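You operate a simulated robot arm through the tools that you are given. There is no shell and no other tool.

You run a simulated robot arm. Do the job below in one go: nothing can be reset, and whatever is moved stays where it is left.

JOB
Vent the cream gauge plate and swap in the round green plug.
Fine: needle at 0 before the collar is freed; wind the large dark grey knob right out; round blue plug on the bench; lock the collar, shut the blue knob. Leave the rest. Set down upright: round blue plug.
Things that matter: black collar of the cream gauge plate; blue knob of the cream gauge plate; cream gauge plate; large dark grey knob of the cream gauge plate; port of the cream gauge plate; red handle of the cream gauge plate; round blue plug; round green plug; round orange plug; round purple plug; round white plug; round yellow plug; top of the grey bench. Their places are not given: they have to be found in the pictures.

Only the result counts: the job must be done as asked and must still hold three seconds after the hand-in. Knocking over, shifting, dropping, spilling or breaking anything else fails it.

ROBOT AND FRAMES
A 7-joint arm with a two-finger parallel gripper, fixed in place. Base frame: the origin is at the foot of the arm, x ahead of it, y to its left, z up. Units: m, degrees, N and s.
With the tool pointing down near the work surface it reaches from about 0.34 to 0.42 m from the base axis. Its first joint turns from -143.0 to 143.0 degrees. Payload 3 kg.
The TCP is the grasp point between the finger pads, 0.03 m short of the fingertips. In the tool frame z runs along the fingers and y along their closing line. The gripper opens to 0.094 m. The fingers are 0.028 m wide and 0.01 m thick; the gripper's body (0.05 by 0.096 m) begins 0.055 m behind the TCP.
Orientation is that of the tool frame in the base frame, as a unit quaternion [x, y, z, w]. With the fingers straight down and closing along the base's y, the tool's x points along the base's -x, its y along +y and its z along -z.

CONTROLS
- The arm moves only by the tool servo_tool. Its argument "moves" is a list of rows, each a list of 7 numbers: the shift along the tool's x, y, z in cm, then the turn, a rotation vector about the tool's x, y, z in degrees, then the opening, from 0 (shut) to 1 (fully open). In form: [[x, y, z, ax, ay, az, fingers], ...]. A call has 1 to 20 rows; each row shifts and turns the commanded pose from where the row before left it, along the tool's axes as they then stand. A row lasts 0.2 s, in which the tool goes at most 0.05 m and 8.6 degrees; a call with a longer step from one row to the next is refused whole, and so is a gripper value outside its range. Where a pose cannot be reached the arm comes as near as it can. A force on the tool above 90 N (or 10 N above the force at the start of the call, whichever is more), or a blocked arm, ends the call early, and 0.2 s more pass. Each finger travels about 0.045 m/s and halts on what it meets, pressing with about 30 N; the grip force reading is that of the motor and also rises with nothing between the fingers. The clock runs only during rows and for 0.2 s after the last one: add rows that do not move to give the fingers time. It gives the time, the measured TCP pose, the force on the tool (base axes), the opening and the grip force at its end, in the units of the frame above (readings bear some noise), with the torque about the TCP (base axes, N m) and any sound that the robot's microphone picked up.
- Cameras (640 x 400 px; columns grow to the right, rows downward): "scene" is fixed at [0.3915, -0.6547, 1.6069]; the picture's right is [0.87, -0.49, 0.00], its down [-0.30, -0.52, -0.80] and it looks along [0.39, 0.69, -0.60] (base axes); focal length 333 px, centre (320, 200). "wrist" rides on the gripper at [0.076, 0.014, -0.103] in the tool frame; the picture's right is [-0.18, 0.98, 0.00], its down [-0.75, -0.14, -0.64] and it looks along [-0.63, -0.12, 0.77] (tool axes); focal length 243 px, centre (320, 200).
- camera(camera): a new picture of that camera. It takes no simulated time.
- raise_lower(by): slides the trunk up (or, below 0, down) by that many m; the arm rides with it, the base frame stays. It gives what a move gives, with no picture.
- pixel_to_xyz(camera, pixels): for up to 12 pixels [column, row] of the newest picture of that camera ("zoom" is the newest enlarged one), the place [x, y, z] in the base frame of the surface seen there, good to about 0.002 m, but the place of the scene camera against the robot may be out by one fixed shift of up to 0.012 m in any direction. It takes no simulated time.
- inspect(camera, box): a new picture of the part [left, top, right, bottom] of that camera's present view, enlarged. It takes no simulated time.
- close_job(): hands the job in; it is judged then, once.

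Open the gripper and draw the arm clear of the work before you hand the job in, unless the task says otherwise.

The tools are called after ">>>" by a JSON object that holds its "name" and its "arguments". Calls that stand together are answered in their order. servo_tool: Moves the arm, as the interface text tells. Its arguments: {"type":"object","properties":{"moves":{"type":"array"}},"required":["moves"]} The other tools are called the same way: raise_lower (by) slides the trunk up or down; camera (camera) takes a picture; pixel_to_xyz (camera, pixels) gives the place of the surface under pixels of a picture; inspect (camera, box) takes an enlarged picture of a part of a camera's view; close_job () hands the job in.

At the start:

```text
clock: 0.0
ee_pos: [0.5043, -0.0307, 1.1648]
tcp_rot: [-0.001, 1.0, 0.0, 0.0]
wrist_force: [0.0, -0.4, -0.1]
moment: [0.0, -0.02, 0.02]
finger_gap: 0.0939
grasp_force: 0.0
trunk travel left (down, up): [-0.15, 0.24]
```

scene: 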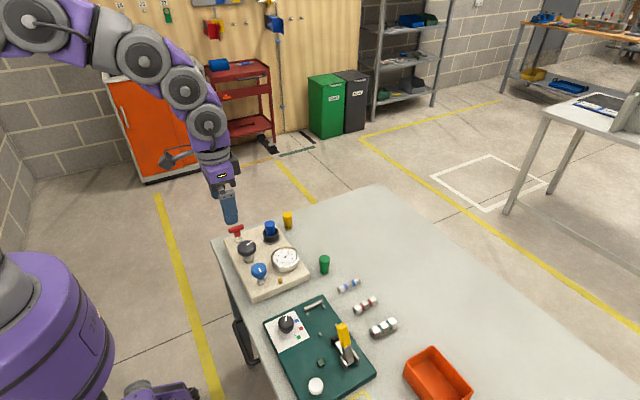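
wrist: 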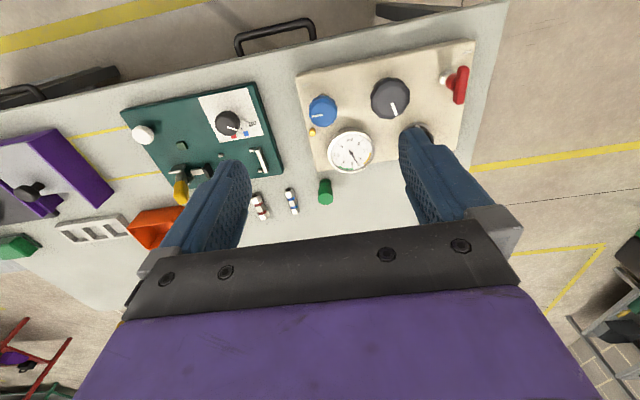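

The cream plate sits at about (265,262) in the scene picture, with a red handle, large dark knob, blue knob, gauge, and a blue plug in a black collar. I'll enlarge it to see the details.

>>> {"name": "inspect", "arguments": {"camera": "scene", "box": [210, 200, 350, 310]}}

>>> {"name": "inspect", "arguments": {"camera": "wrist", "box": [280, 30, 500, 210]}}

```text
3.64 times, centred on (280, 255) of scene
```

zoom: 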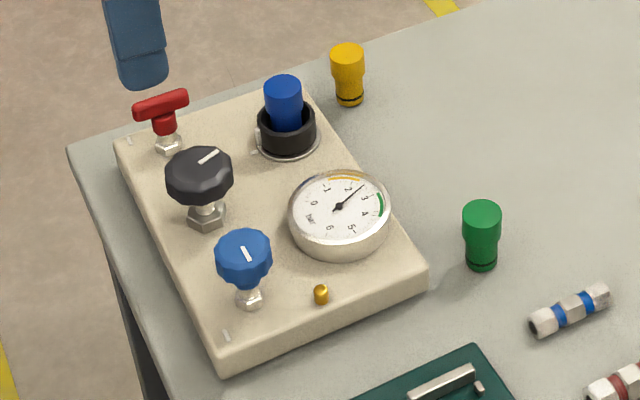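

```text
2.22 times, centred on (390, 120) of wrist
```

zoom: 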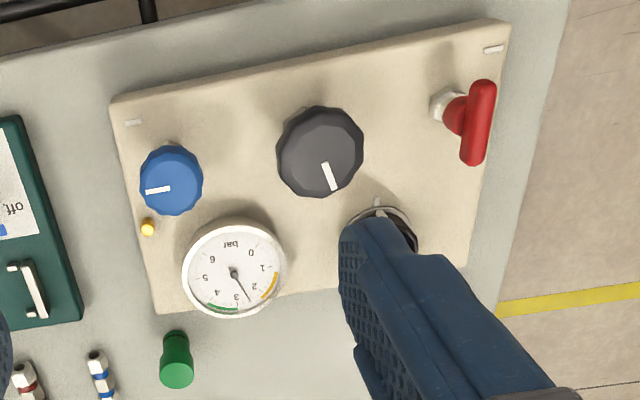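

The gauge reads about 2.5 bar; the blue plug is in the black collar hidden behind the finger. I measure points in the wrist zoom: blue knob (172,180), grey knob (320,152), red handle (475,125), gauge, green plug, plate corners.

>>> {"name": "pixel_to_xyz", "arguments": {"camera": "zoom", "pixels": [[172, 180], [320, 152], [482, 95], [472, 150], [455, 115], [437, 110], [235, 270], [176, 375], [118, 105], [500, 28], [155, 305], [80, 70]]}}

>>> {"name": "pixel_to_xyz", "arguments": {"camera": "scene", "pixels": [[270, 225], [270, 240], [288, 214], [325, 258], [260, 266], [246, 244], [236, 229], [284, 256], [345, 330], [425, 370]]}}

```text
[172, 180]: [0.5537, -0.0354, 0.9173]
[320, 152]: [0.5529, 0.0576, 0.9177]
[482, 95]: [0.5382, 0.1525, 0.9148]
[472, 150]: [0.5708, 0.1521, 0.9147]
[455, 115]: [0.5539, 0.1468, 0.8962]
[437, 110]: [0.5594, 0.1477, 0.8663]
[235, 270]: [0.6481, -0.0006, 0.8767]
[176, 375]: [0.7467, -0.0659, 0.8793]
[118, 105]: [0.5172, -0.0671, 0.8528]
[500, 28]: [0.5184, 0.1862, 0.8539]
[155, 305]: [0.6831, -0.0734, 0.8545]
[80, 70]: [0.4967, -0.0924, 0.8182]
```

```text
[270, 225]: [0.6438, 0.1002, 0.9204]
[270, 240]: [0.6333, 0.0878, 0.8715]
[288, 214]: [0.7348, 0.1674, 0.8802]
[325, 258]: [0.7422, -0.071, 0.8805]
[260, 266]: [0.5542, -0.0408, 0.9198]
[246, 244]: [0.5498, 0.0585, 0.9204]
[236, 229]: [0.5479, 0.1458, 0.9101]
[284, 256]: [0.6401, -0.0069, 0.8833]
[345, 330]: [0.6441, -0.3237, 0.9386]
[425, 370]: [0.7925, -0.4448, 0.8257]
```

Bench top is z≈0.818, plate top ≈0.853, knobs' tops ≈0.918. The items lie 0.55–0.75 m out, so I lower the trunk first to gain reach, in steps.

>>> {"name": "raise_lower", "arguments": {"by": -0.1}}

```text
clock: 1.3
ee_pos: [0.5029, -0.031, 1.0664]
tcp_rot: [0.0, 1.0, 0.0, -0.001]
wrist_force: [0.6, 1.0, 0.1]
moment: [-0.01, -0.02, -0.02]
finger_gap: 0.0943
grasp_force: 0.1
trunk travel left (down, up): [-0.05, 0.34]
```

The tool is at z 1.066. I test the forward reach by moving out to x≈0.70 at this height (well above everything).

>>> {"name": "servo_tool", "arguments": {"moves": [[-3, 0, 0, 0, 0, 0, 1], [-3, 0, 0, 0, 0, 0, 1], [-3, 0, 0, 0, 0, 0, 1], [-3, 0, 0, 0, 0, 0, 1], [-3, 0, 0, 0, 0, 0, 1], [-3, 0, 0, 0, 0, 0, 1], [-3, 0, 0, 0, 0, 0, 1], [0, 0, 0, 0, 0, 0, 1], [0, 0, 0, 0, 0, 0, 1]]}}

```text
clock: 3.3
ee_pos: [0.7125, -0.0342, 1.0665]
tcp_rot: [0.0, 1.0, 0.001, -0.001]
wrist_force: [0.5, -0.1, 0.6]
moment: [-0.01, 0.0, 0.01]
finger_gap: 0.0938
grasp_force: 0.1
trunk travel left (down, up): [-0.05, 0.34]
```

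It reached x=0.712 with the tool still straight down. I take new pictures from here.

>>> {"name": "camera", "arguments": {"camera": "wrist"}}

>>> {"name": "camera", "arguments": {"camera": "scene"}}

```text
taken
```

wrist: 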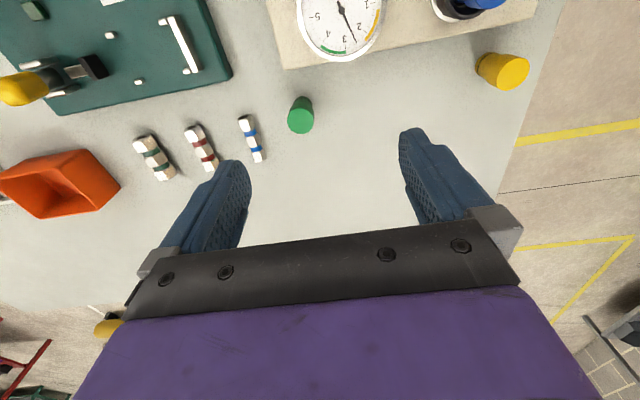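

```text
taken
```

scene: 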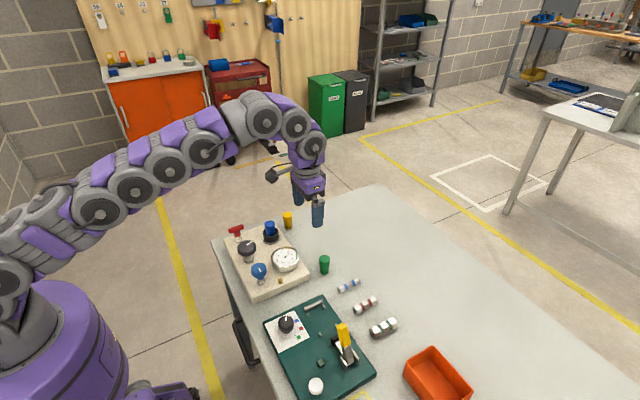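

Reach is fine. The green plug is at (300,115), the yellow one at (503,70). I move back above the grey knob/collar region at height 1.066 to see the collar between the fingers.

>>> {"name": "servo_tool", "arguments": {"moves": [[3, 1.8, 0, 0, 0, 0, 1], [3, 1.8, 0, 0, 0, 0, 1], [3, 1.8, 0, 0, 0, 0, 1], [3, 1.9, 0, 0, 0, 0, 1], [3, 1.9, 0, 0, 0, 0, 1], [1, 0, 0, 0, 0, 0, 1], [0, 0, 0, 0, 0, 0, 1]]}}

>>> {"name": "camera", "arguments": {"camera": "wrist"}}

```text
clock: 4.9
ee_pos: [0.5523, 0.0594, 1.0636]
tcp_rot: [0.0, 1.0, 0.0, 0.001]
wrist_force: [0.2, -0.1, 0.0]
moment: [0.0, 0.01, -0.01]
finger_gap: 0.0943
grasp_force: 0.1
trunk travel left (down, up): [-0.05, 0.34]
```

```text
taken
```

wrist: 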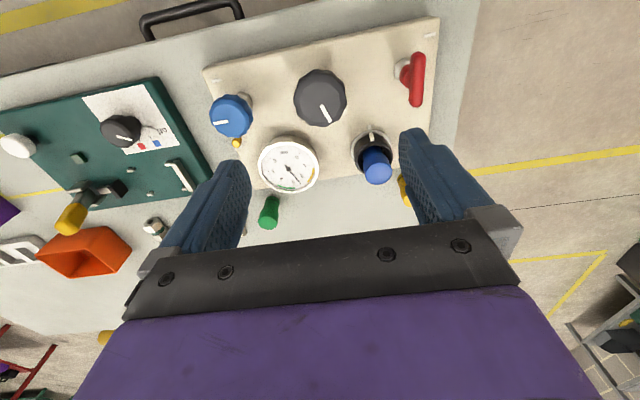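

Now the whole plate is visible: grey knob (320,97), blue knob (230,116), collar (372,150). I zoom in.

>>> {"name": "inspect", "arguments": {"camera": "wrist", "box": [200, 60, 300, 210]}}

>>> {"name": "inspect", "arguments": {"camera": "wrist", "box": [290, 50, 450, 190]}}

>>> {"name": "pixel_to_xyz", "arguments": {"camera": "wrist", "pixels": [[318, 97], [296, 97], [341, 97], [230, 115], [211, 113], [250, 113], [375, 155], [378, 174], [358, 145], [390, 142], [268, 222], [372, 136]]}}

```text
2.67 times, centred on (250, 135) of wrist
```

zoom: 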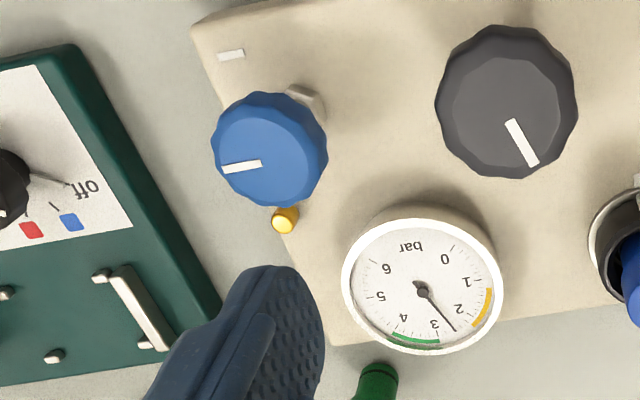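

```text
2.86 times, centred on (370, 120) of wrist
```

zoom: 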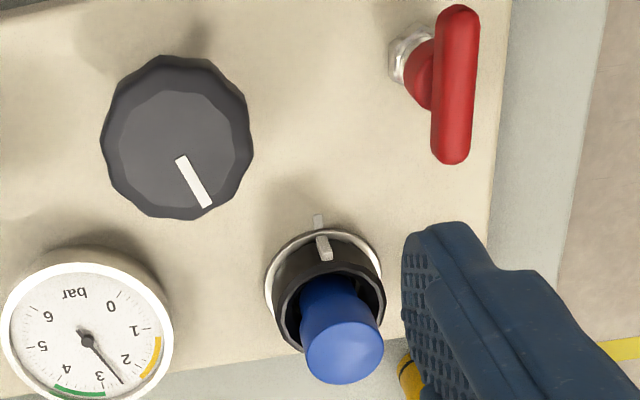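

```text
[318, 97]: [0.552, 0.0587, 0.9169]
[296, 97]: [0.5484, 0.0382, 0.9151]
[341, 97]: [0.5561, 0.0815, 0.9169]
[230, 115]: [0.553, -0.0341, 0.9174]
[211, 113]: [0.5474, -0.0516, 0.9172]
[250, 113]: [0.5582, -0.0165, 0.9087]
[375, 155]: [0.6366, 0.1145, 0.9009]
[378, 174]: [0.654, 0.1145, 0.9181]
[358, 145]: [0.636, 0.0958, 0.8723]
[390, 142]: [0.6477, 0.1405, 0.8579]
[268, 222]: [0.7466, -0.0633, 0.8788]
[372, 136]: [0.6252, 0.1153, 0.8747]
```

Grey knob axis ≈(0.552,0.0585), top 0.917, about 5 cm wide; the tool is right above it with fingers open to 9.4 cm. I descend so that the pads sit at z≈0.905.

>>> {"name": "servo_tool", "arguments": {"moves": [[0, -0.1, 3, 0, 0, 0, 1], [0, 0, 3, 0, 0, 0, 1], [0, 0, 3, 0, 0, 0, 1], [0, 0, 2.5, 0, 0, 0, 1], [0, 0, 2, 0, 0, 0, 1], [0, 0, 2, 0, 0, 0, 1], [0, 0, 0.3, 0, 0, 0, 1], [0, 0, 0, 0, 0, 0, 1]]}}

>>> {"name": "camera", "arguments": {"camera": "wrist"}}

>>> {"name": "inspect", "arguments": {"camera": "scene", "box": [210, 190, 350, 310]}}

```text
clock: 6.7
ee_pos: [0.5538, 0.0593, 0.9072]
tcp_rot: [0.0, 1.0, -0.001, -0.001]
wrist_force: [-0.2, 1.0, 1.0]
moment: [-0.02, 0.05, -0.05]
finger_gap: 0.094
grasp_force: 0.1
trunk travel left (down, up): [-0.05, 0.34]
```

```text
taken
```

wrist: 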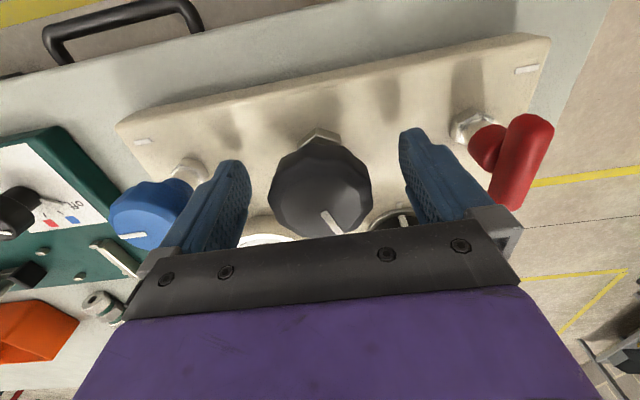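

```text
3.33 times, centred on (280, 250) of scene
```

zoom: 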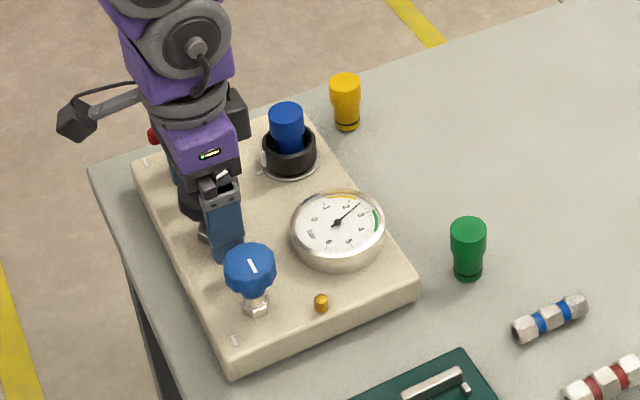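

The knob sits between the fingers, well centred. I close on it and give the fingers time.

>>> {"name": "servo_tool", "arguments": {"moves": [[0, 0, 0, 0, 0, 0, 0.4], [0, 0, 0, 0, 0, 0, 0.3], [0, 0, 0, 0, 0, 0, 0.3], [0, 0, 0, 0, 0, 0, 0.3], [0, 0, 0, 0, 0, 0, 0.3], [0, 0, 0, 0, 0, 0, 0.3]]}}

```text
clock: 8.1
ee_pos: [0.5531, 0.0598, 0.9057]
tcp_rot: [0.0, 1.0, 0.0, 0.0]
wrist_force: [0.4, -0.7, 0.0]
moment: [-0.03, -0.03, 0.0]
finger_gap: 0.0553
grasp_force: 44.8
trunk travel left (down, up): [-0.05, 0.34]
```

Gripped at 5.5 cm. I wind it anticlockwise (negative about tool z), 80° first.

>>> {"name": "servo_tool", "arguments": {"moves": [[0, 0, 0, 0, 0, -8, 0.3], [0, 0, 0, 0, 0, -8, 0.3], [0, 0, 0, 0, 0, -8, 0.3], [0, 0, 0, 0, 0, -8, 0.3], [0, 0, 0, 0, 0, -8, 0.3], [0, 0, 0, 0, 0, -8, 0.3], [0, 0, 0, 0, 0, -8, 0.3], [0, 0, 0, 0, 0, -8, 0.3], [0, 0, 0, 0, 0, -8, 0.3], [0, 0, 0, 0, 0, -8, 0.3], [0, 0, 0, 0, 0, 0, 0.3]]}}

>>> {"name": "inspect", "arguments": {"camera": "scene", "box": [210, 190, 350, 310]}}

>>> {"name": "camera", "arguments": {"camera": "wrist"}}

```text
clock: 10.5
ee_pos: [0.5574, 0.0586, 0.9085]
tcp_rot: [-0.644, 0.765, -0.001, 0.003]
wrist_force: [36.1, -6.1, 6.4]
moment: [-0.14, -0.4, -0.41]
finger_gap: 0.0533
grasp_force: 45.0
trunk travel left (down, up): [-0.05, 0.34]
```

```text
3.33 times, centred on (280, 250) of scene
```

zoom: 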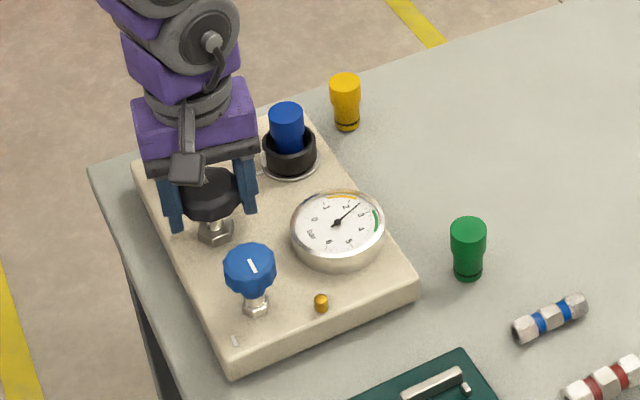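

```text
taken
```

wrist: 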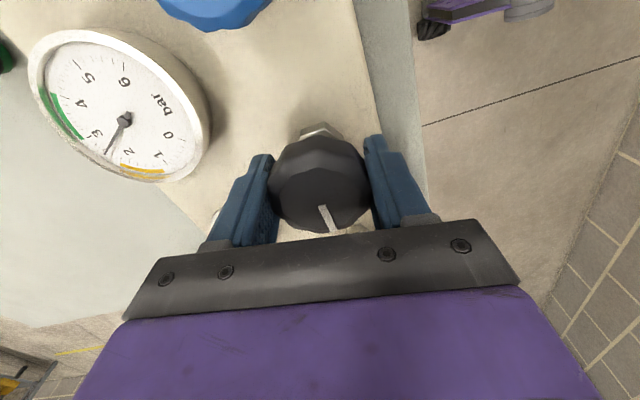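

The knob turned 80° with the gripper (its white mark stays at the same place between the fingers). The 36 N in +x indicates that the true axis is ~4 mm further out, so I shift there and turn a further 40°.

>>> {"name": "servo_tool", "arguments": {"moves": [[-0.07, -0.39, 0, 0, 0, 0, 0.3], [0, 0, 0, 0, 0, -8, 0.3], [0, 0, 0, 0, 0, -8, 0.3], [0, 0, 0, 0, 0, -8, 0.3], [0, 0, 0, 0, 0, -8, 0.3], [0, 0, 0, 0, 0, -8, 0.3], [0, 0, 0, 0, 0, 0, 0.3]]}}

>>> {"name": "camera", "arguments": {"camera": "wrist"}}

```text
clock: 12.1
ee_pos: [0.5561, 0.0602, 0.9075]
tcp_rot: [0.866, -0.5, -0.001, 0.001]
wrist_force: [1.8, -0.1, -5.5]
moment: [0.33, 0.19, -0.87]
finger_gap: 0.0532
grasp_force: 45.3
trunk travel left (down, up): [-0.05, 0.34]
```

```text
taken
```

wrist: 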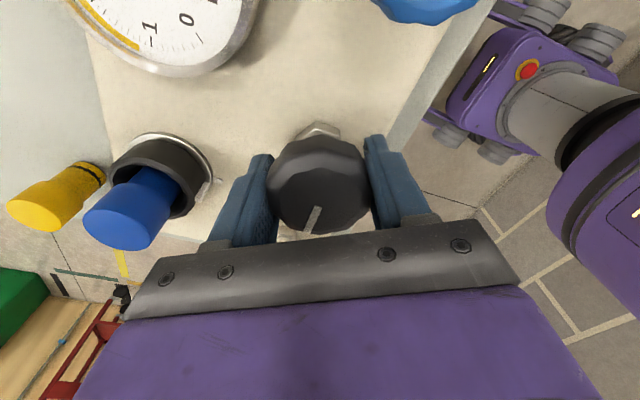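

The tool has turned 120° but the mark lags about 20–25° now and the torque rose to 0.87 N m, so the knob may have met its stop. I open, turn the tool back, and look at the knob.

>>> {"name": "servo_tool", "arguments": {"moves": [[0, 0, 0, 0, 0, 0, 1], [0, 0, 0, 0, 0, 0, 1], [0, 0, 0, 0, 0, 0, 1], [0, 0, 0, 0, 0, 0, 1], [0, 0, 0, 0, 0, 0, 1], [0, 0, 0, 0, 0, 8, 1], [0, 0, 0, 0, 0, 8, 1], [0, 0, 0, 0, 0, 8, 1], [0, 0, 0, 0, 0, 8, 1], [0, 0, 0, 0, 0, 8, 1], [0, 0, 0, 0, 0, 8, 1], [0, 0, 0, 0, 0, 8, 1], [0, 0, 0, 0, 0, 8, 1], [0, 0, 0, 0, 0, 8, 1], [0, 0, 0, 0, 0, 8, 1], [0, 0, 0, 0, 0, 0, 1]]}}

>>> {"name": "camera", "arguments": {"camera": "wrist"}}

>>> {"name": "inspect", "arguments": {"camera": "scene", "box": [220, 210, 320, 300]}}

```text
clock: 15.5
ee_pos: [0.5576, 0.059, 0.9072]
tcp_rot: [-0.342, 0.94, 0.0, 0.0]
wrist_force: [0.1, 0.0, -1.0]
moment: [0.02, -0.02, -0.01]
finger_gap: 0.094
grasp_force: 0.0
trunk travel left (down, up): [-0.05, 0.34]
```

```text
taken
```

wrist: 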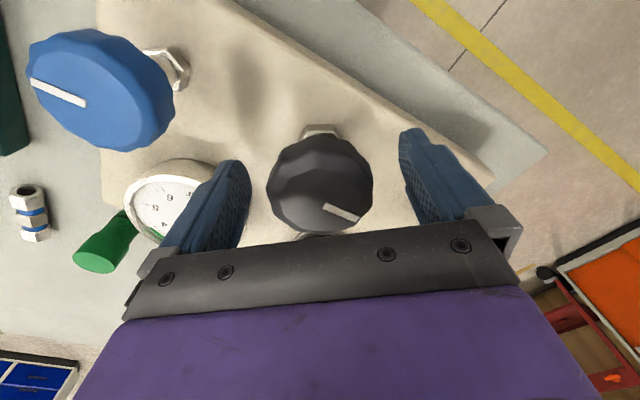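

```text
4.44 times, centred on (270, 255) of scene
```

zoom: 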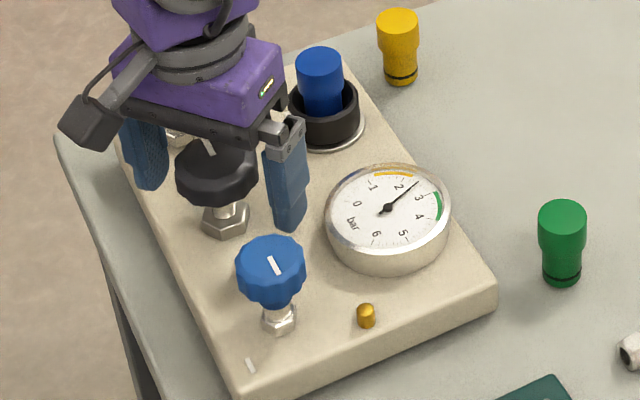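

Mark analysis says the knob turned about 67° anticlockwise and then stopped. I re-grip, now well centred, and try turning 48° more to see whether it is really at its stop.

>>> {"name": "servo_tool", "arguments": {"moves": [[0, 0, 0, 0, 0, 0, 0.3], [0, 0, 0, 0, 0, 0, 0.3], [0, 0, 0, 0, 0, 0, 0.3], [0, 0, 0, 0, 0, 0, 0.3], [0, 0, 0, 0, 0, 0, 0.3], [0, 0, 0, 0, 0, 0, 0.3]]}}

>>> {"name": "servo_tool", "arguments": {"moves": [[0, 0, 0, 0, 0, -6, 0.3], [0, 0, 0, 0, 0, -6, 0.3], [0, 0, 0, 0, 0, -6, 0.3], [0, 0, 0, 0, 0, -6, 0.3], [0, 0, 0, 0, 0, 0, 0.3]]}}

>>> {"name": "camera", "arguments": {"camera": "wrist"}}

```text
clock: 16.9
ee_pos: [0.5561, 0.0589, 0.9067]
tcp_rot: [-0.342, 0.94, -0.001, -0.001]
wrist_force: [-1.6, 1.0, -1.2]
moment: [0.23, -0.02, -0.01]
finger_gap: 0.0538
grasp_force: 45.4
trunk travel left (down, up): [-0.05, 0.34]
```

```text
clock: 18.1
ee_pos: [0.5565, 0.06, 0.9055]
tcp_rot: [-0.53, 0.848, 0.001, 0.0]
wrist_force: [-0.9, 1.1, -22.1]
moment: [0.24, -0.31, -1.11]
finger_gap: 0.0531
grasp_force: 44.5
trunk travel left (down, up): [-0.05, 0.34]
```

```text
taken
```

wrist: 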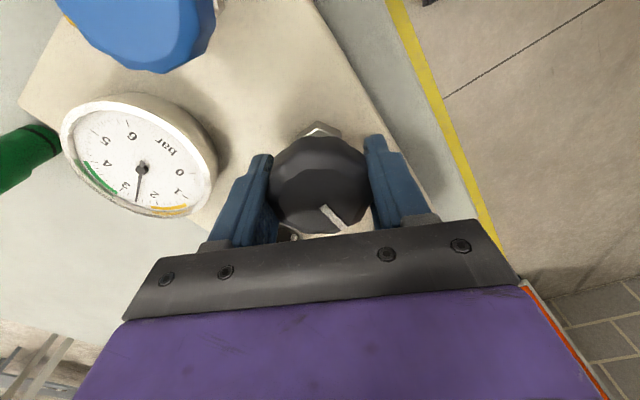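

The mark did not move relative to the plate (torque 1.1 N m, the fingers slid), so the grey knob is at its anticlockwise stop. I release, turn the tool back to 0° and rise, then look.

>>> {"name": "servo_tool", "arguments": {"moves": [[0, 0, 0, 0, 0, 0, 1], [0, 0, 0, 0, 0, 0, 1], [0, 0, 0, 0, 0, 0, 1], [0, 0, 0, 0, 0, 0, 1], [0, 0, 0, 0, 0, 0, 1], [0, 0, -3, 0, 0, 8, 1], [0, 0, -3, 0, 0, 8, 1], [0, 0, -3, 0, 0, 8, 1], [0, 0, -3, 0, 0, 8, 1], [0, 0, -3, 0, 0, 8, 1], [0, 0, 0, 0, 0, 8, 1], [0, 0, 0, 0, 0, 8, 1], [0, 0, 0, 0, 0, 8, 1], [0, 0, 0, 0, 0, 0, 1]]}}

>>> {"name": "camera", "arguments": {"camera": "wrist"}}

>>> {"name": "inspect", "arguments": {"camera": "wrist", "box": [200, 60, 420, 210]}}

>>> {"name": "pixel_to_xyz", "arguments": {"camera": "wrist", "pixels": [[318, 97], [230, 115], [375, 172], [360, 145], [372, 136]]}}

```text
clock: 21.1
ee_pos: [0.5565, 0.0594, 1.0592]
tcp_rot: [0.001, 1.0, 0.0, 0.0]
wrist_force: [-0.4, 0.4, 0.3]
moment: [-0.01, -0.04, 0.02]
finger_gap: 0.0939
grasp_force: 0.0
trunk travel left (down, up): [-0.05, 0.34]
```

```text
taken
```

wrist: 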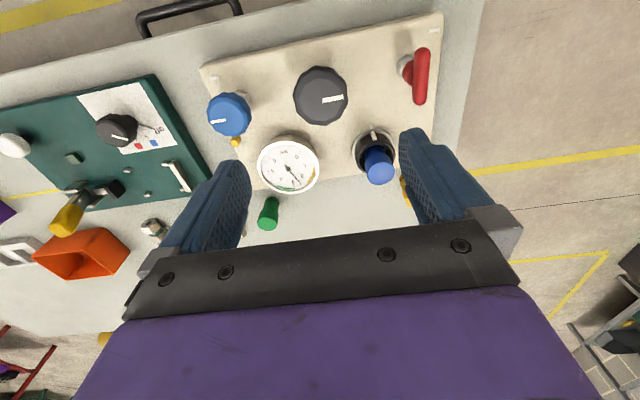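

```text
2.67 times, centred on (310, 135) of wrist
```

zoom: 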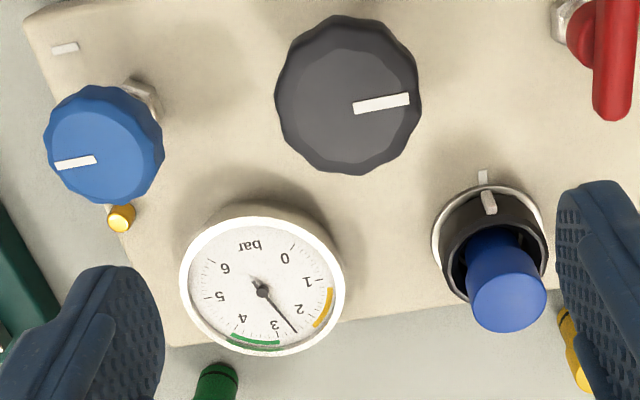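

```text
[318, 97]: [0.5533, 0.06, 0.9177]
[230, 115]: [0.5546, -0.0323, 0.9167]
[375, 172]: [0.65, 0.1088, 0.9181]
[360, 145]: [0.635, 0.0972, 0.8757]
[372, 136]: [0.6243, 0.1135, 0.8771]
```

The grey knob's mark now points right (turned ≈70° anticlockwise); the needle is still ≈2.5, trapped. I move above the blue knob (≈0.5555,-0.034) with fingers at about 6.5 cm and look.

>>> {"name": "servo_tool", "arguments": {"moves": [[0, -3, 0, 0, 0, 0, 0.7], [0, -3, 0, 0, 0, 0, 0.7], [0, -3.3, 0, 0, 0, 0, 0.7], [0.1, 0, 3, 0, 0, 0, 0.7], [0, 0, 3, 0, 0, 0, 0.7], [0, 0, 3, 0, 0, 0, 0.7], [0, 0, 0, 0, 0, 0, 0.7], [0, 0, 0, 0, 0, 0, 0.7]]}}

>>> {"name": "camera", "arguments": {"camera": "wrist"}}

```text
clock: 22.9
ee_pos: [0.5562, -0.0338, 0.9695]
tcp_rot: [0.0, 1.0, 0.0, 0.001]
wrist_force: [0.0, 0.4, 0.8]
moment: [-0.02, -0.01, -0.02]
finger_gap: 0.0658
grasp_force: 0.0
trunk travel left (down, up): [-0.05, 0.34]
```

```text
taken
```

wrist: 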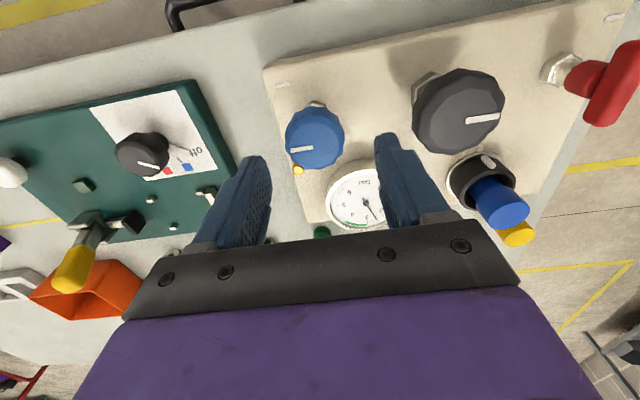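

The knob's top is around (315,140), where the tool axis should project to about (320,142). I measure edge points for the exact centre.

>>> {"name": "pixel_to_xyz", "arguments": {"camera": "wrist", "pixels": [[290, 140], [315, 140], [338, 138], [315, 116], [313, 160], [300, 122], [332, 122]]}}

>>> {"name": "inspect", "arguments": {"camera": "wrist", "box": [265, 90, 365, 190]}}

```text
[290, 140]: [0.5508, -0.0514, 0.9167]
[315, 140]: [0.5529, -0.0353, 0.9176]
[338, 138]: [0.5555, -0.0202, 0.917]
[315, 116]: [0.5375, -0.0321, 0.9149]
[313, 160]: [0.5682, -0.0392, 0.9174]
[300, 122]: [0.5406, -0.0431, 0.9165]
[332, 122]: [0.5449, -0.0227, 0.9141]
```

```text
4.00 times, centred on (315, 140) of wrist
```

zoom: 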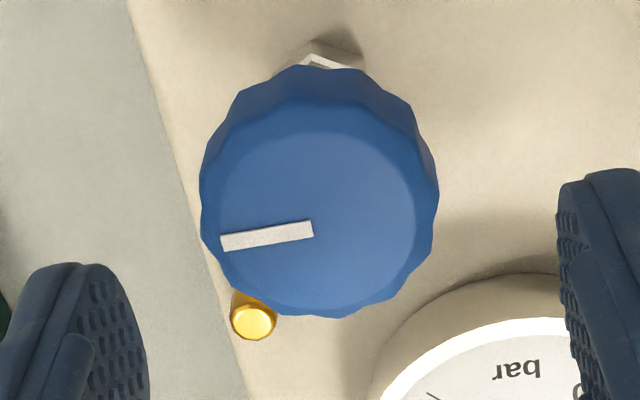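

The top centre works out at ≈(0.5565,-0.036). The small gold pin near (298,170) needs a height check before I descend.

>>> {"name": "pixel_to_xyz", "arguments": {"camera": "wrist", "pixels": [[298, 170], [298, 168], [315, 144]]}}

```text
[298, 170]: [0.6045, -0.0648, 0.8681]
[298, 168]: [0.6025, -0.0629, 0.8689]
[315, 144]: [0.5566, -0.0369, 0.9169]
```

The pin's top is at z 0.869 and 5 cm away, so it's clear. I descend to z≈0.906 around the blue knob and close.

>>> {"name": "servo_tool", "arguments": {"moves": [[0, -0.25, 2, 0, 0, 0, 0.7], [0, 0, 2, 0, 0, 0, 0.7], [0, 0, 2, 0, 0, 0, 0.7], [0, 0, 0.3, 0, 0, 0, 0.7], [0, 0, 0, 0, 0, 0, 0.2], [0, 0, 0, 0, 0, 0, 0.2], [0, 0, 0, 0, 0, 0, 0.2], [0, 0, 0, 0, 0, 0, 0.2], [0, 0, 0, 0, 0, 0, 0.2]]}}

>>> {"name": "camera", "arguments": {"camera": "wrist"}}

```text
clock: 24.9
ee_pos: [0.5566, -0.0372, 0.9044]
tcp_rot: [0.0, 1.0, 0.0, 0.0]
wrist_force: [1.8, -4.6, -3.3]
moment: [-0.08, -0.1, 0.0]
finger_gap: 0.0411
grasp_force: 44.2
trunk travel left (down, up): [-0.05, 0.34]
```

```text
taken
```

wrist: 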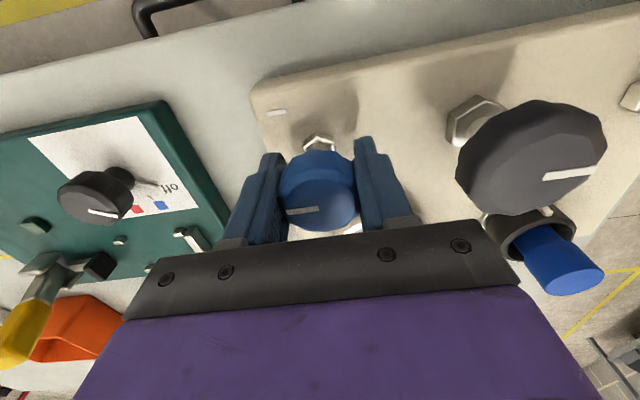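

Gripped at 4.1 cm. I open it by turning anticlockwise 64°, then check the needle.

>>> {"name": "servo_tool", "arguments": {"moves": [[0, 0, 0, 0, 0, -8, 0.2], [0, 0, 0, 0, 0, -8, 0.2], [0, 0, 0, 0, 0, -8, 0.2], [0, 0, 0, 0, 0, -8, 0.2], [0, 0, 0, 0, 0, -8, 0.2], [0, 0, 0, 0, 0, -8, 0.2], [0, 0, 0, 0, 0, -8, 0.2], [0, 0, 0, 0, 0, -8, 0.2], [0, 0, 0, 0, 0, 0, 0.2]]}}

>>> {"name": "camera", "arguments": {"camera": "wrist"}}

>>> {"name": "inspect", "arguments": {"camera": "scene", "box": [220, 210, 320, 300]}}

```text
clock: 26.9
ee_pos: [0.557, -0.0383, 0.9025]
tcp_rot: [-0.531, 0.847, 0.001, 0.0]
wrist_force: [0.8, -6.2, -6.1]
moment: [-0.03, -0.02, 0.07]
finger_gap: 0.0414
grasp_force: 45.1
trunk travel left (down, up): [-0.05, 0.34]
```

```text
taken
```

wrist: 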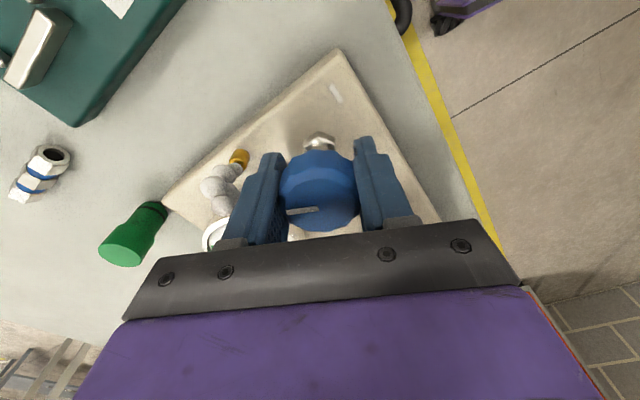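

```text
4.44 times, centred on (270, 255) of scene
```

zoom: 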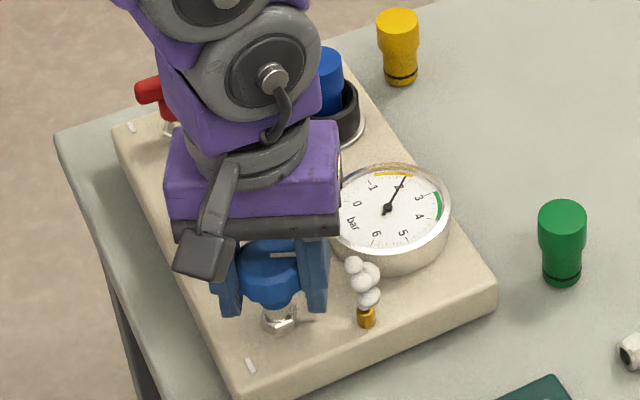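

It is venting: white puffs rise from the gold pin and the needle is falling to ≈2. I open 48° more and wait.

>>> {"name": "servo_tool", "arguments": {"moves": [[0, 0, 0, 0, 0, -8, 0.2], [0, 0, 0, 0, 0, -8, 0.2], [0, 0, 0, 0, 0, -8, 0.2], [0, 0, 0, 0, 0, -8, 0.2], [0, 0, 0, 0, 0, -8, 0.2], [0, 0, 0, 0, 0, 0, 0.2], [0, 0, 0, 0, 0, 0, 0.2], [0, 0, 0, 0, 0, 0, 0.2], [0, 0, 0, 0, 0, 0, 0.2], [0, 0, 0, 0, 0, 0, 0.2], [0, 0, 0, 0, 0, 0, 0.2], [0, 0, 0, 0, 0, 0, 0.2]]}}

>>> {"name": "inspect", "arguments": {"camera": "scene", "box": [220, 210, 320, 300]}}

>>> {"name": "camera", "arguments": {"camera": "wrist"}}

```text
clock: 29.5
ee_pos: [0.5563, -0.0364, 0.9055]
tcp_rot: [0.788, -0.616, 0.001, 0.001]
wrist_force: [8.4, 1.0, 9.4]
moment: [-0.13, -0.09, 0.0]
finger_gap: 0.0412
grasp_force: 44.6
trunk travel left (down, up): [-0.05, 0.34]
```

```text
4.44 times, centred on (270, 255) of scene
```

zoom: 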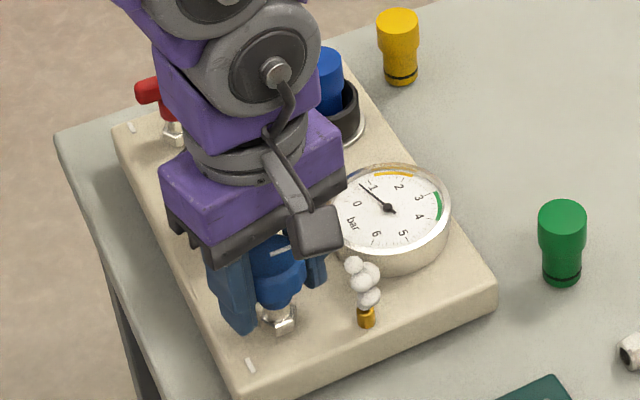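

```text
taken
```

wrist: 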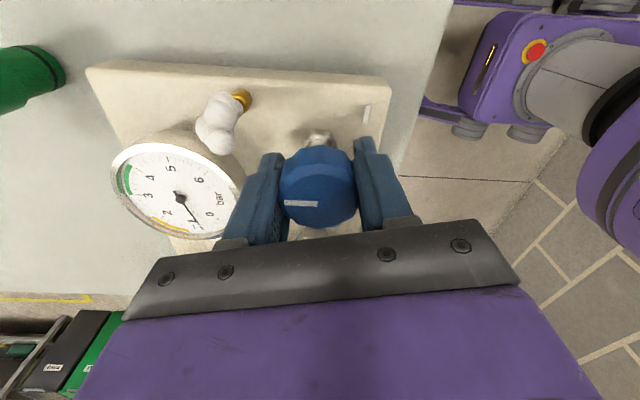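

The needle is down to ≈0.8 and still falling. I release the blue knob, leave it open, turn the tool back to 0° while rising, then check again.

>>> {"name": "servo_tool", "arguments": {"moves": [[0, 0, 0, 0, 0, 0, 0.7], [0, 0, 0, 0, 0, 0, 0.7], [0, 0, 0, 0, 0, 0, 0.7], [0, 0, -2, 0, 0, 0, 0.7], [0, 0, -3, 0, 0, 8, 0.7], [0, 0, -3, 0, 0, 8, 0.7], [0, 0, -3, 0, 0, 8, 0.7], [0, 0, -3, 0, 0, 8, 0.7], [0, 0, -1, 0, 0, 8, 0.7], [0, 0, 0, 0, 0, 8, 0.7], [0, 0, 0, 0, 0, 8, 0.7], [0, 0, 0, 0, 0, 8, 0.7], [0, 0, 0, 0, 0, 8, 0.7], [0, 0, 0, 0, 0, 8, 0.7], [0, 0, 0, 0, 0, 8, 0.7], [0, 0, 0, 0, 0, 8, 0.7], [0, 0, 0, 0, 0, 8, 0.7], [0, 0, 0, 0, 0, 0, 0.7]]}}

>>> {"name": "inspect", "arguments": {"camera": "scene", "box": [220, 210, 320, 300]}}

>>> {"name": "camera", "arguments": {"camera": "wrist"}}

```text
clock: 33.3
ee_pos: [0.5568, -0.0359, 1.0549]
tcp_rot: [0.001, 1.0, 0.0, 0.001]
wrist_force: [-0.3, 0.0, -0.4]
moment: [0.0, 0.03, 0.01]
finger_gap: 0.0656
grasp_force: 0.2
trunk travel left (down, up): [-0.05, 0.34]
```

```text
4.44 times, centred on (270, 255) of scene
```

zoom: 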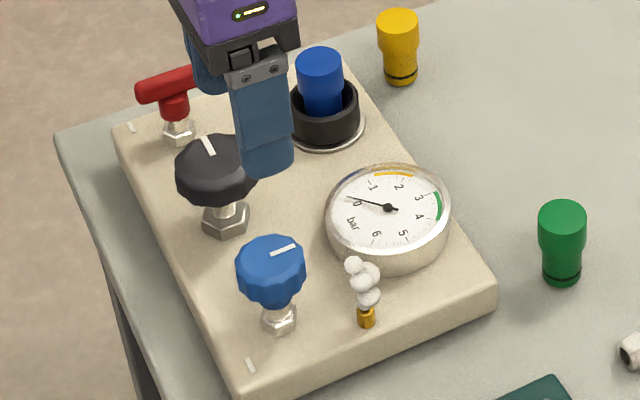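

```text
taken
```

wrist: 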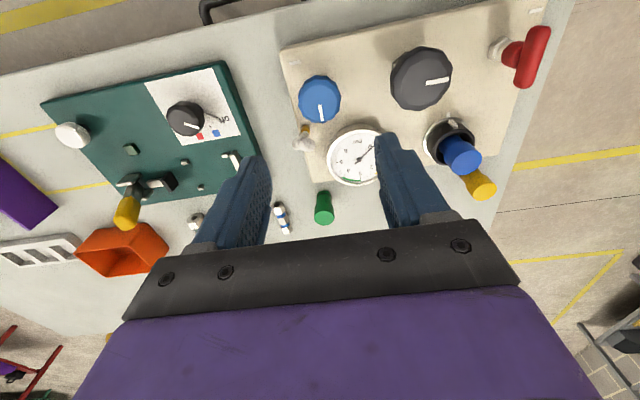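

The needle is near 0.1 and puffs still appear, so it's still emptying. Meanwhile I move above the collar (≈0.65,0.112) at height 1.055 to measure it.

>>> {"name": "servo_tool", "arguments": {"moves": [[-1.8, 3, 0, 0, 0, 0, 1], [-1.8, 3, 0, 0, 0, 0, 1], [-1.8, 3, 0, 0, 0, 0, 1], [-1.8, 3, 0, 0, 0, 0, 1], [-2.1, 2.8, 0, 0, 0, 0, 1], [0, 0, 0, 0, 0, 0, 1], [0, 0, 0, 0, 0, 0, 1]]}}

>>> {"name": "camera", "arguments": {"camera": "wrist"}}

>>> {"name": "inspect", "arguments": {"camera": "wrist", "box": [230, 30, 400, 150]}}

```text
clock: 34.9
ee_pos: [0.6488, 0.1113, 1.0555]
tcp_rot: [0.0, 1.0, 0.0, 0.0]
wrist_force: [-0.6, -0.4, 0.8]
moment: [0.03, 0.0, 0.0]
finger_gap: 0.0942
grasp_force: 0.0
trunk travel left (down, up): [-0.05, 0.34]
```

```text
taken
```

wrist: 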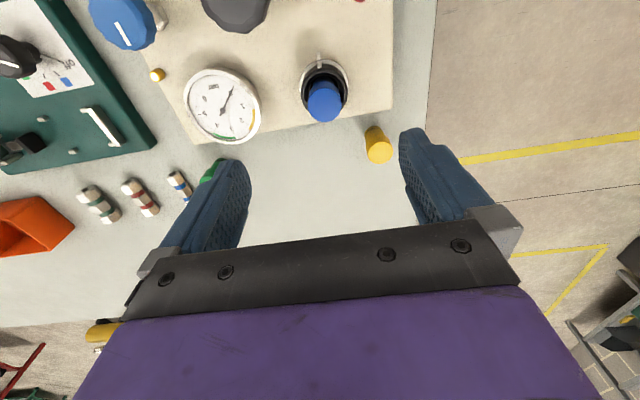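

```text
3.33 times, centred on (315, 90) of wrist
```

zoom: 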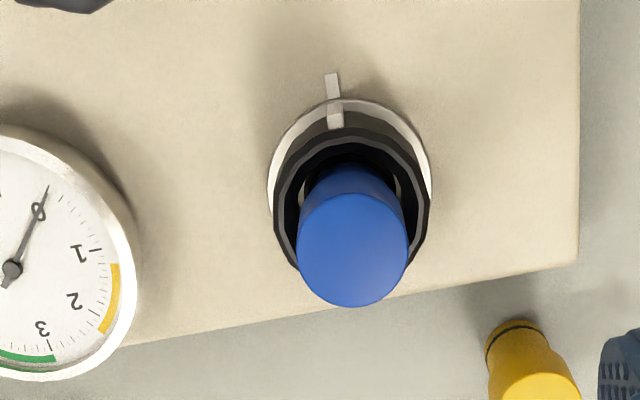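

The needle now rests on 0 and the puffing has stopped. I measure the plug top, collar rim, tab and plate mark in the zoom.

>>> {"name": "pixel_to_xyz", "arguments": {"camera": "zoom", "pixels": [[352, 255], [352, 205], [300, 250], [405, 250], [352, 302], [278, 215], [424, 215], [345, 133], [335, 116], [332, 84], [285, 160], [515, 375]]}}

```text
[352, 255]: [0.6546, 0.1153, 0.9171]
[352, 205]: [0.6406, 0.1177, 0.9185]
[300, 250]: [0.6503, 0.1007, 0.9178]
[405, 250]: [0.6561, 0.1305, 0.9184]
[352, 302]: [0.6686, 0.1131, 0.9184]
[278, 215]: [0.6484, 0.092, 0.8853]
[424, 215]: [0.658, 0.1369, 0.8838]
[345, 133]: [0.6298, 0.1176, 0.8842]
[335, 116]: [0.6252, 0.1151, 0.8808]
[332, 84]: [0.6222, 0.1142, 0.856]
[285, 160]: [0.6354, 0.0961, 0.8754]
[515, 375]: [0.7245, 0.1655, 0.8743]
```

Collar axis ≈(0.6535,0.115), 4.6 cm wide, top z 0.885; plug top 0.918. I descend over it with the fingers open, to z≈0.893, and close on the collar.

>>> {"name": "servo_tool", "arguments": {"moves": [[-0.47, 0.37, 0, 0, 0, 0, 1], [0, 0, 3, 0, 0, 0, 1], [0, 0, 3, 0, 0, 0, 1], [0, 0, 3, 0, 0, 0, 1], [0, 0, 3, 0, 0, 0, 1], [0, 0, 2, 0, 0, 0, 1], [0, 0, 1.5, 0, 0, 0, 1], [0, 0, 0.7, 0, 0, 0, 1], [0, 0, 0, 0, 0, 0, 1], [0, 0, 0, 0, 0, 0, 1]]}}

>>> {"name": "camera", "arguments": {"camera": "wrist"}}

>>> {"name": "inspect", "arguments": {"camera": "scene", "box": [220, 190, 320, 280]}}

```text
clock: 37.1
ee_pos: [0.6542, 0.1163, 0.8913]
tcp_rot: [0.0, 1.0, -0.001, 0.0]
wrist_force: [0.7, 0.4, 0.0]
moment: [-0.01, 0.02, 0.02]
finger_gap: 0.094
grasp_force: 0.1
trunk travel left (down, up): [-0.05, 0.34]
```

```text
taken
```

wrist: 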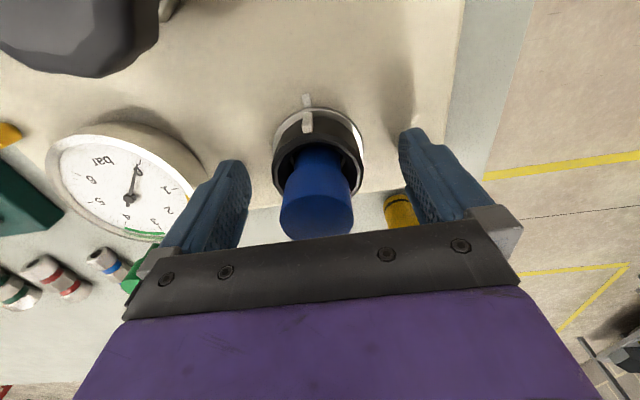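

```text
4.44 times, centred on (270, 235) of scene
```

zoom: 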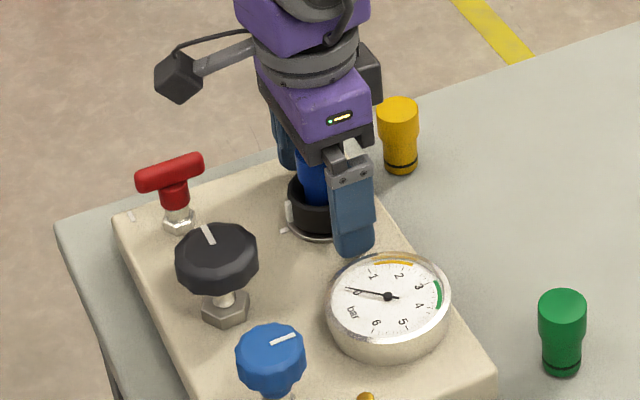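

The needle sits on 0 in both views and the collar is centred between the fingers. I close on the collar.

>>> {"name": "servo_tool", "arguments": {"moves": [[0, 0, 0, 0, 0, 0, 0.2], [0, 0, 0, 0, 0, 0, 0.2], [0, 0, 0, 0, 0, 0, 0.2], [0, 0, 0, 0, 0, 0, 0.2], [0, 0, 0, 0, 0, 0, 0.2], [0, 0, 0, 0, 0, 0, 0.2]]}}

```text
clock: 38.5
ee_pos: [0.6549, 0.1146, 0.8932]
tcp_rot: [0.0, 1.0, -0.001, 0.0]
wrist_force: [-0.2, -6.5, -1.8]
moment: [-0.29, -0.14, 0.02]
finger_gap: 0.051
grasp_force: 44.5
trunk travel left (down, up): [-0.05, 0.34]
```

Gripped at 5.1 cm. I turn the collar anticlockwise 32° first and read the torque and picture.

>>> {"name": "servo_tool", "arguments": {"moves": [[0, 0, 0, 0, 0, -8, 0.2], [0, 0, 0, 0, 0, -8, 0.2], [0, 0, 0, 0, 0, -8, 0.2], [0, 0, 0, 0, 0, -8, 0.2], [0, 0, 0, 0, 0, 0, 0.2]]}}

>>> {"name": "camera", "arguments": {"camera": "wrist"}}

```text
clock: 39.7
ee_pos: [0.6547, 0.1147, 0.8928]
tcp_rot: [-0.276, 0.961, 0.0, 0.0]
wrist_force: [7.5, -1.3, -2.8]
moment: [1.49, -0.42, 0.06]
finger_gap: 0.0511
grasp_force: 45.2
trunk travel left (down, up): [-0.05, 0.34]
```

```text
taken
```

wrist: 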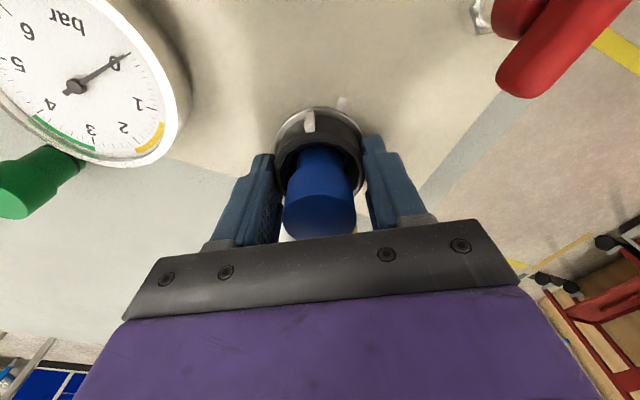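

The tab turned away from the plate mark with almost no torque. I continue anticlockwise until it resists.

>>> {"name": "servo_tool", "arguments": {"moves": [[0, 0, 0, 0, 0, -8, 0.2], [0, 0, 0, 0, 0, -8, 0.2], [0, 0, 0, 0, 0, -8, 0.2], [0, 0, 0, 0, 0, -8, 0.2], [0, 0, 0, 0, 0, 0, 0.2]]}}

>>> {"name": "camera", "arguments": {"camera": "wrist"}}

```text
clock: 40.9
ee_pos: [0.6529, 0.1162, 0.8924]
tcp_rot: [-0.53, 0.848, 0.0, 0.0]
wrist_force: [6.2, 7.0, 2.0]
moment: [1.08, -0.17, 0.09]
finger_gap: 0.0506
grasp_force: 45.8
trunk travel left (down, up): [-0.05, 0.34]
```

```text
taken
```

wrist: 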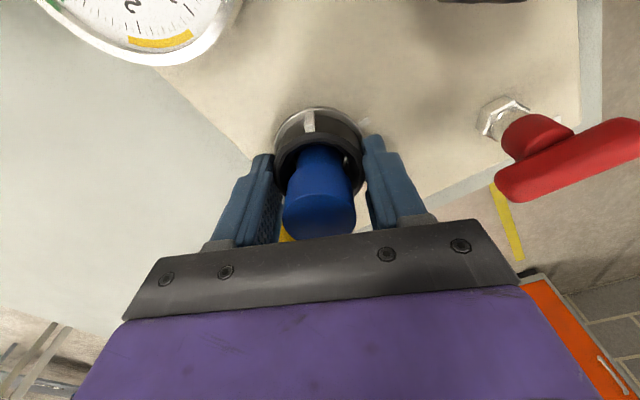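

Still following freely at 64°. I go on another 32°.

>>> {"name": "servo_tool", "arguments": {"moves": [[0, 0, 0, 0, 0, -8, 0.2], [0, 0, 0, 0, 0, -8, 0.2], [0, 0, 0, 0, 0, -8, 0.2], [0, 0, 0, 0, 0, -8, 0.2], [0, 0, 0, 0, 0, 0, 0.2]]}}

>>> {"name": "camera", "arguments": {"camera": "wrist"}}

```text
clock: 42.1
ee_pos: [0.6531, 0.1139, 0.8924]
tcp_rot: [0.743, -0.669, 0.001, 0.002]
wrist_force: [-2.7, -1.9, -1.1]
moment: [-0.28, -0.5, -0.41]
finger_gap: 0.0503
grasp_force: 44.8
trunk travel left (down, up): [-0.05, 0.34]
```

```text
taken
```

wrist: 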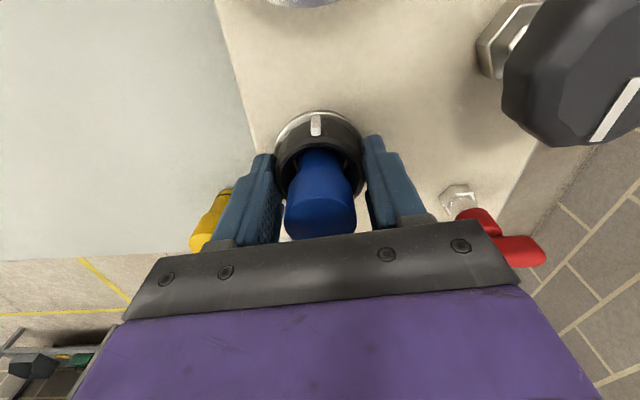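

The torque reached 0.41 and the tab lags slightly: the collar is at its free stop (≈90°). I open the fingers, rise clear, turn back to 0°, and look.

>>> {"name": "servo_tool", "arguments": {"moves": [[0, 0, 0, 0, 0, 0, 1], [0, 0, 0, 0, 0, 0, 1], [0, 0, 0, 0, 0, 0, 1], [0, 0, 0, 0, 0, 0, 1], [0, 0, -2, 0, 0, 0, 1], [0, 0, -2, 0, 0, 0, 1], [0, 0, -2, 0, 0, 8, 1], [0, 0, -2, 0, 0, 8, 1], [0, 0, 0, 0, 0, 8, 1], [0, 0, 0, 0, 0, 8, 1], [0, 0, 0, 0, 0, 8, 1], [0, 0, 0, 0, 0, 8, 1], [0, 0, 0, 0, 0, 8, 1], [0, 0, 0, 0, 0, 8, 1], [0, 0, 0, 0, 0, 8, 1], [0, 0, 0, 0, 0, 8, 1], [0, 0, 0, 0, 0, 8, 1], [0, 0, 0, 0, 0, 8, 1], [0, 0, 0, 0, 0, 0, 1]]}}

>>> {"name": "camera", "arguments": {"camera": "wrist"}}

>>> {"name": "inspect", "arguments": {"camera": "wrist", "box": [250, 60, 390, 200]}}

```text
clock: 46.1
ee_pos: [0.6536, 0.1166, 0.9723]
tcp_rot: [0.001, 1.0, -0.001, 0.0]
wrist_force: [-0.2, 0.1, 0.0]
moment: [-0.01, -0.03, -0.04]
finger_gap: 0.0942
grasp_force: 0.0
trunk travel left (down, up): [-0.05, 0.34]
```

```text
taken
```

wrist: 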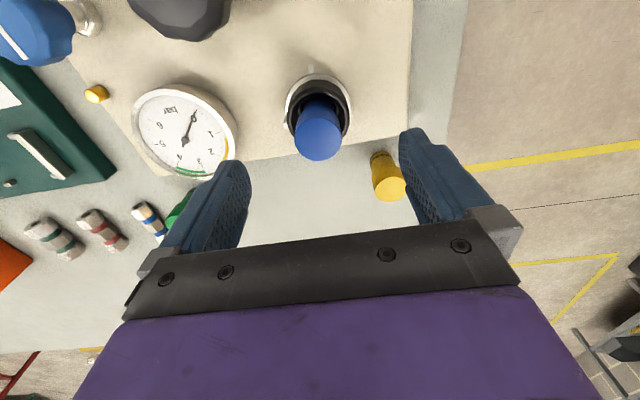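

```text
2.86 times, centred on (320, 130) of wrist
```

zoom: 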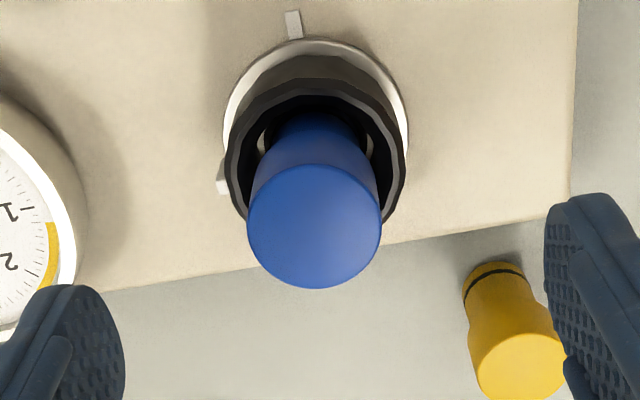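

The tab now points left (zoom (222,178)), 90° from the plate mark: the collar is free. I measure the plug top once more, the yellow plug and the bench for the set-down spot.

>>> {"name": "pixel_to_xyz", "arguments": {"camera": "zoom", "pixels": [[249, 225], [380, 225], [315, 170], [315, 286], [315, 228], [235, 150], [390, 150], [520, 370], [300, 340], [570, 190]]}}

```text
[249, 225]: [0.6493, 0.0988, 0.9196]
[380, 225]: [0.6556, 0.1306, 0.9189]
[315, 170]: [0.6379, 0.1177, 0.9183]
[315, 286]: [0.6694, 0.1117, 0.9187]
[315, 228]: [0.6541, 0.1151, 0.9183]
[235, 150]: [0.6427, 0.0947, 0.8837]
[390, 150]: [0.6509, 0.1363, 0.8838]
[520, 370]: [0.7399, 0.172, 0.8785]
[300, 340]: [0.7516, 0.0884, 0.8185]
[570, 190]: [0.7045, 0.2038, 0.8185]
```

Plug axis ≈(0.6537,0.1148), top 0.918, collar rim 0.884. I descend so the tips stay ~4 mm above the rim (TCP ≈0.918) and close on the plug.

>>> {"name": "servo_tool", "arguments": {"moves": [[0, -0.1, 2, 0, 0, 0, 1], [0, 0, 2, 0, 0, 0, 1], [0, 0, 1.3, 0, 0, 0, 1], [0, 0, 0, 0, 0, 0, 0.1], [0, 0, 0, 0, 0, 0, 0.1], [0, 0, 0, 0, 0, 0, 0.1], [0, 0, 0, 0, 0, 0, 0.1], [0, 0, 0, 0, 0, 0, 0.1], [0, 0, 0, 0, 0, 0, 0.1], [0, 0, 0, 0, 0, 0, 0.1]]}}

>>> {"name": "camera", "arguments": {"camera": "wrist"}}

```text
clock: 48.3
ee_pos: [0.6537, 0.1152, 0.9199]
tcp_rot: [0.0, 1.0, -0.002, 0.0]
wrist_force: [0.3, -0.5, 0.2]
moment: [0.03, 0.01, -0.03]
finger_gap: 0.0318
grasp_force: 30.4
trunk travel left (down, up): [-0.05, 0.34]
```

```text
taken
```

wrist: 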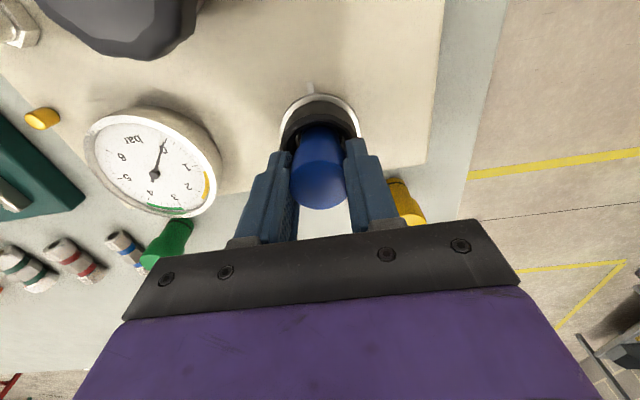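

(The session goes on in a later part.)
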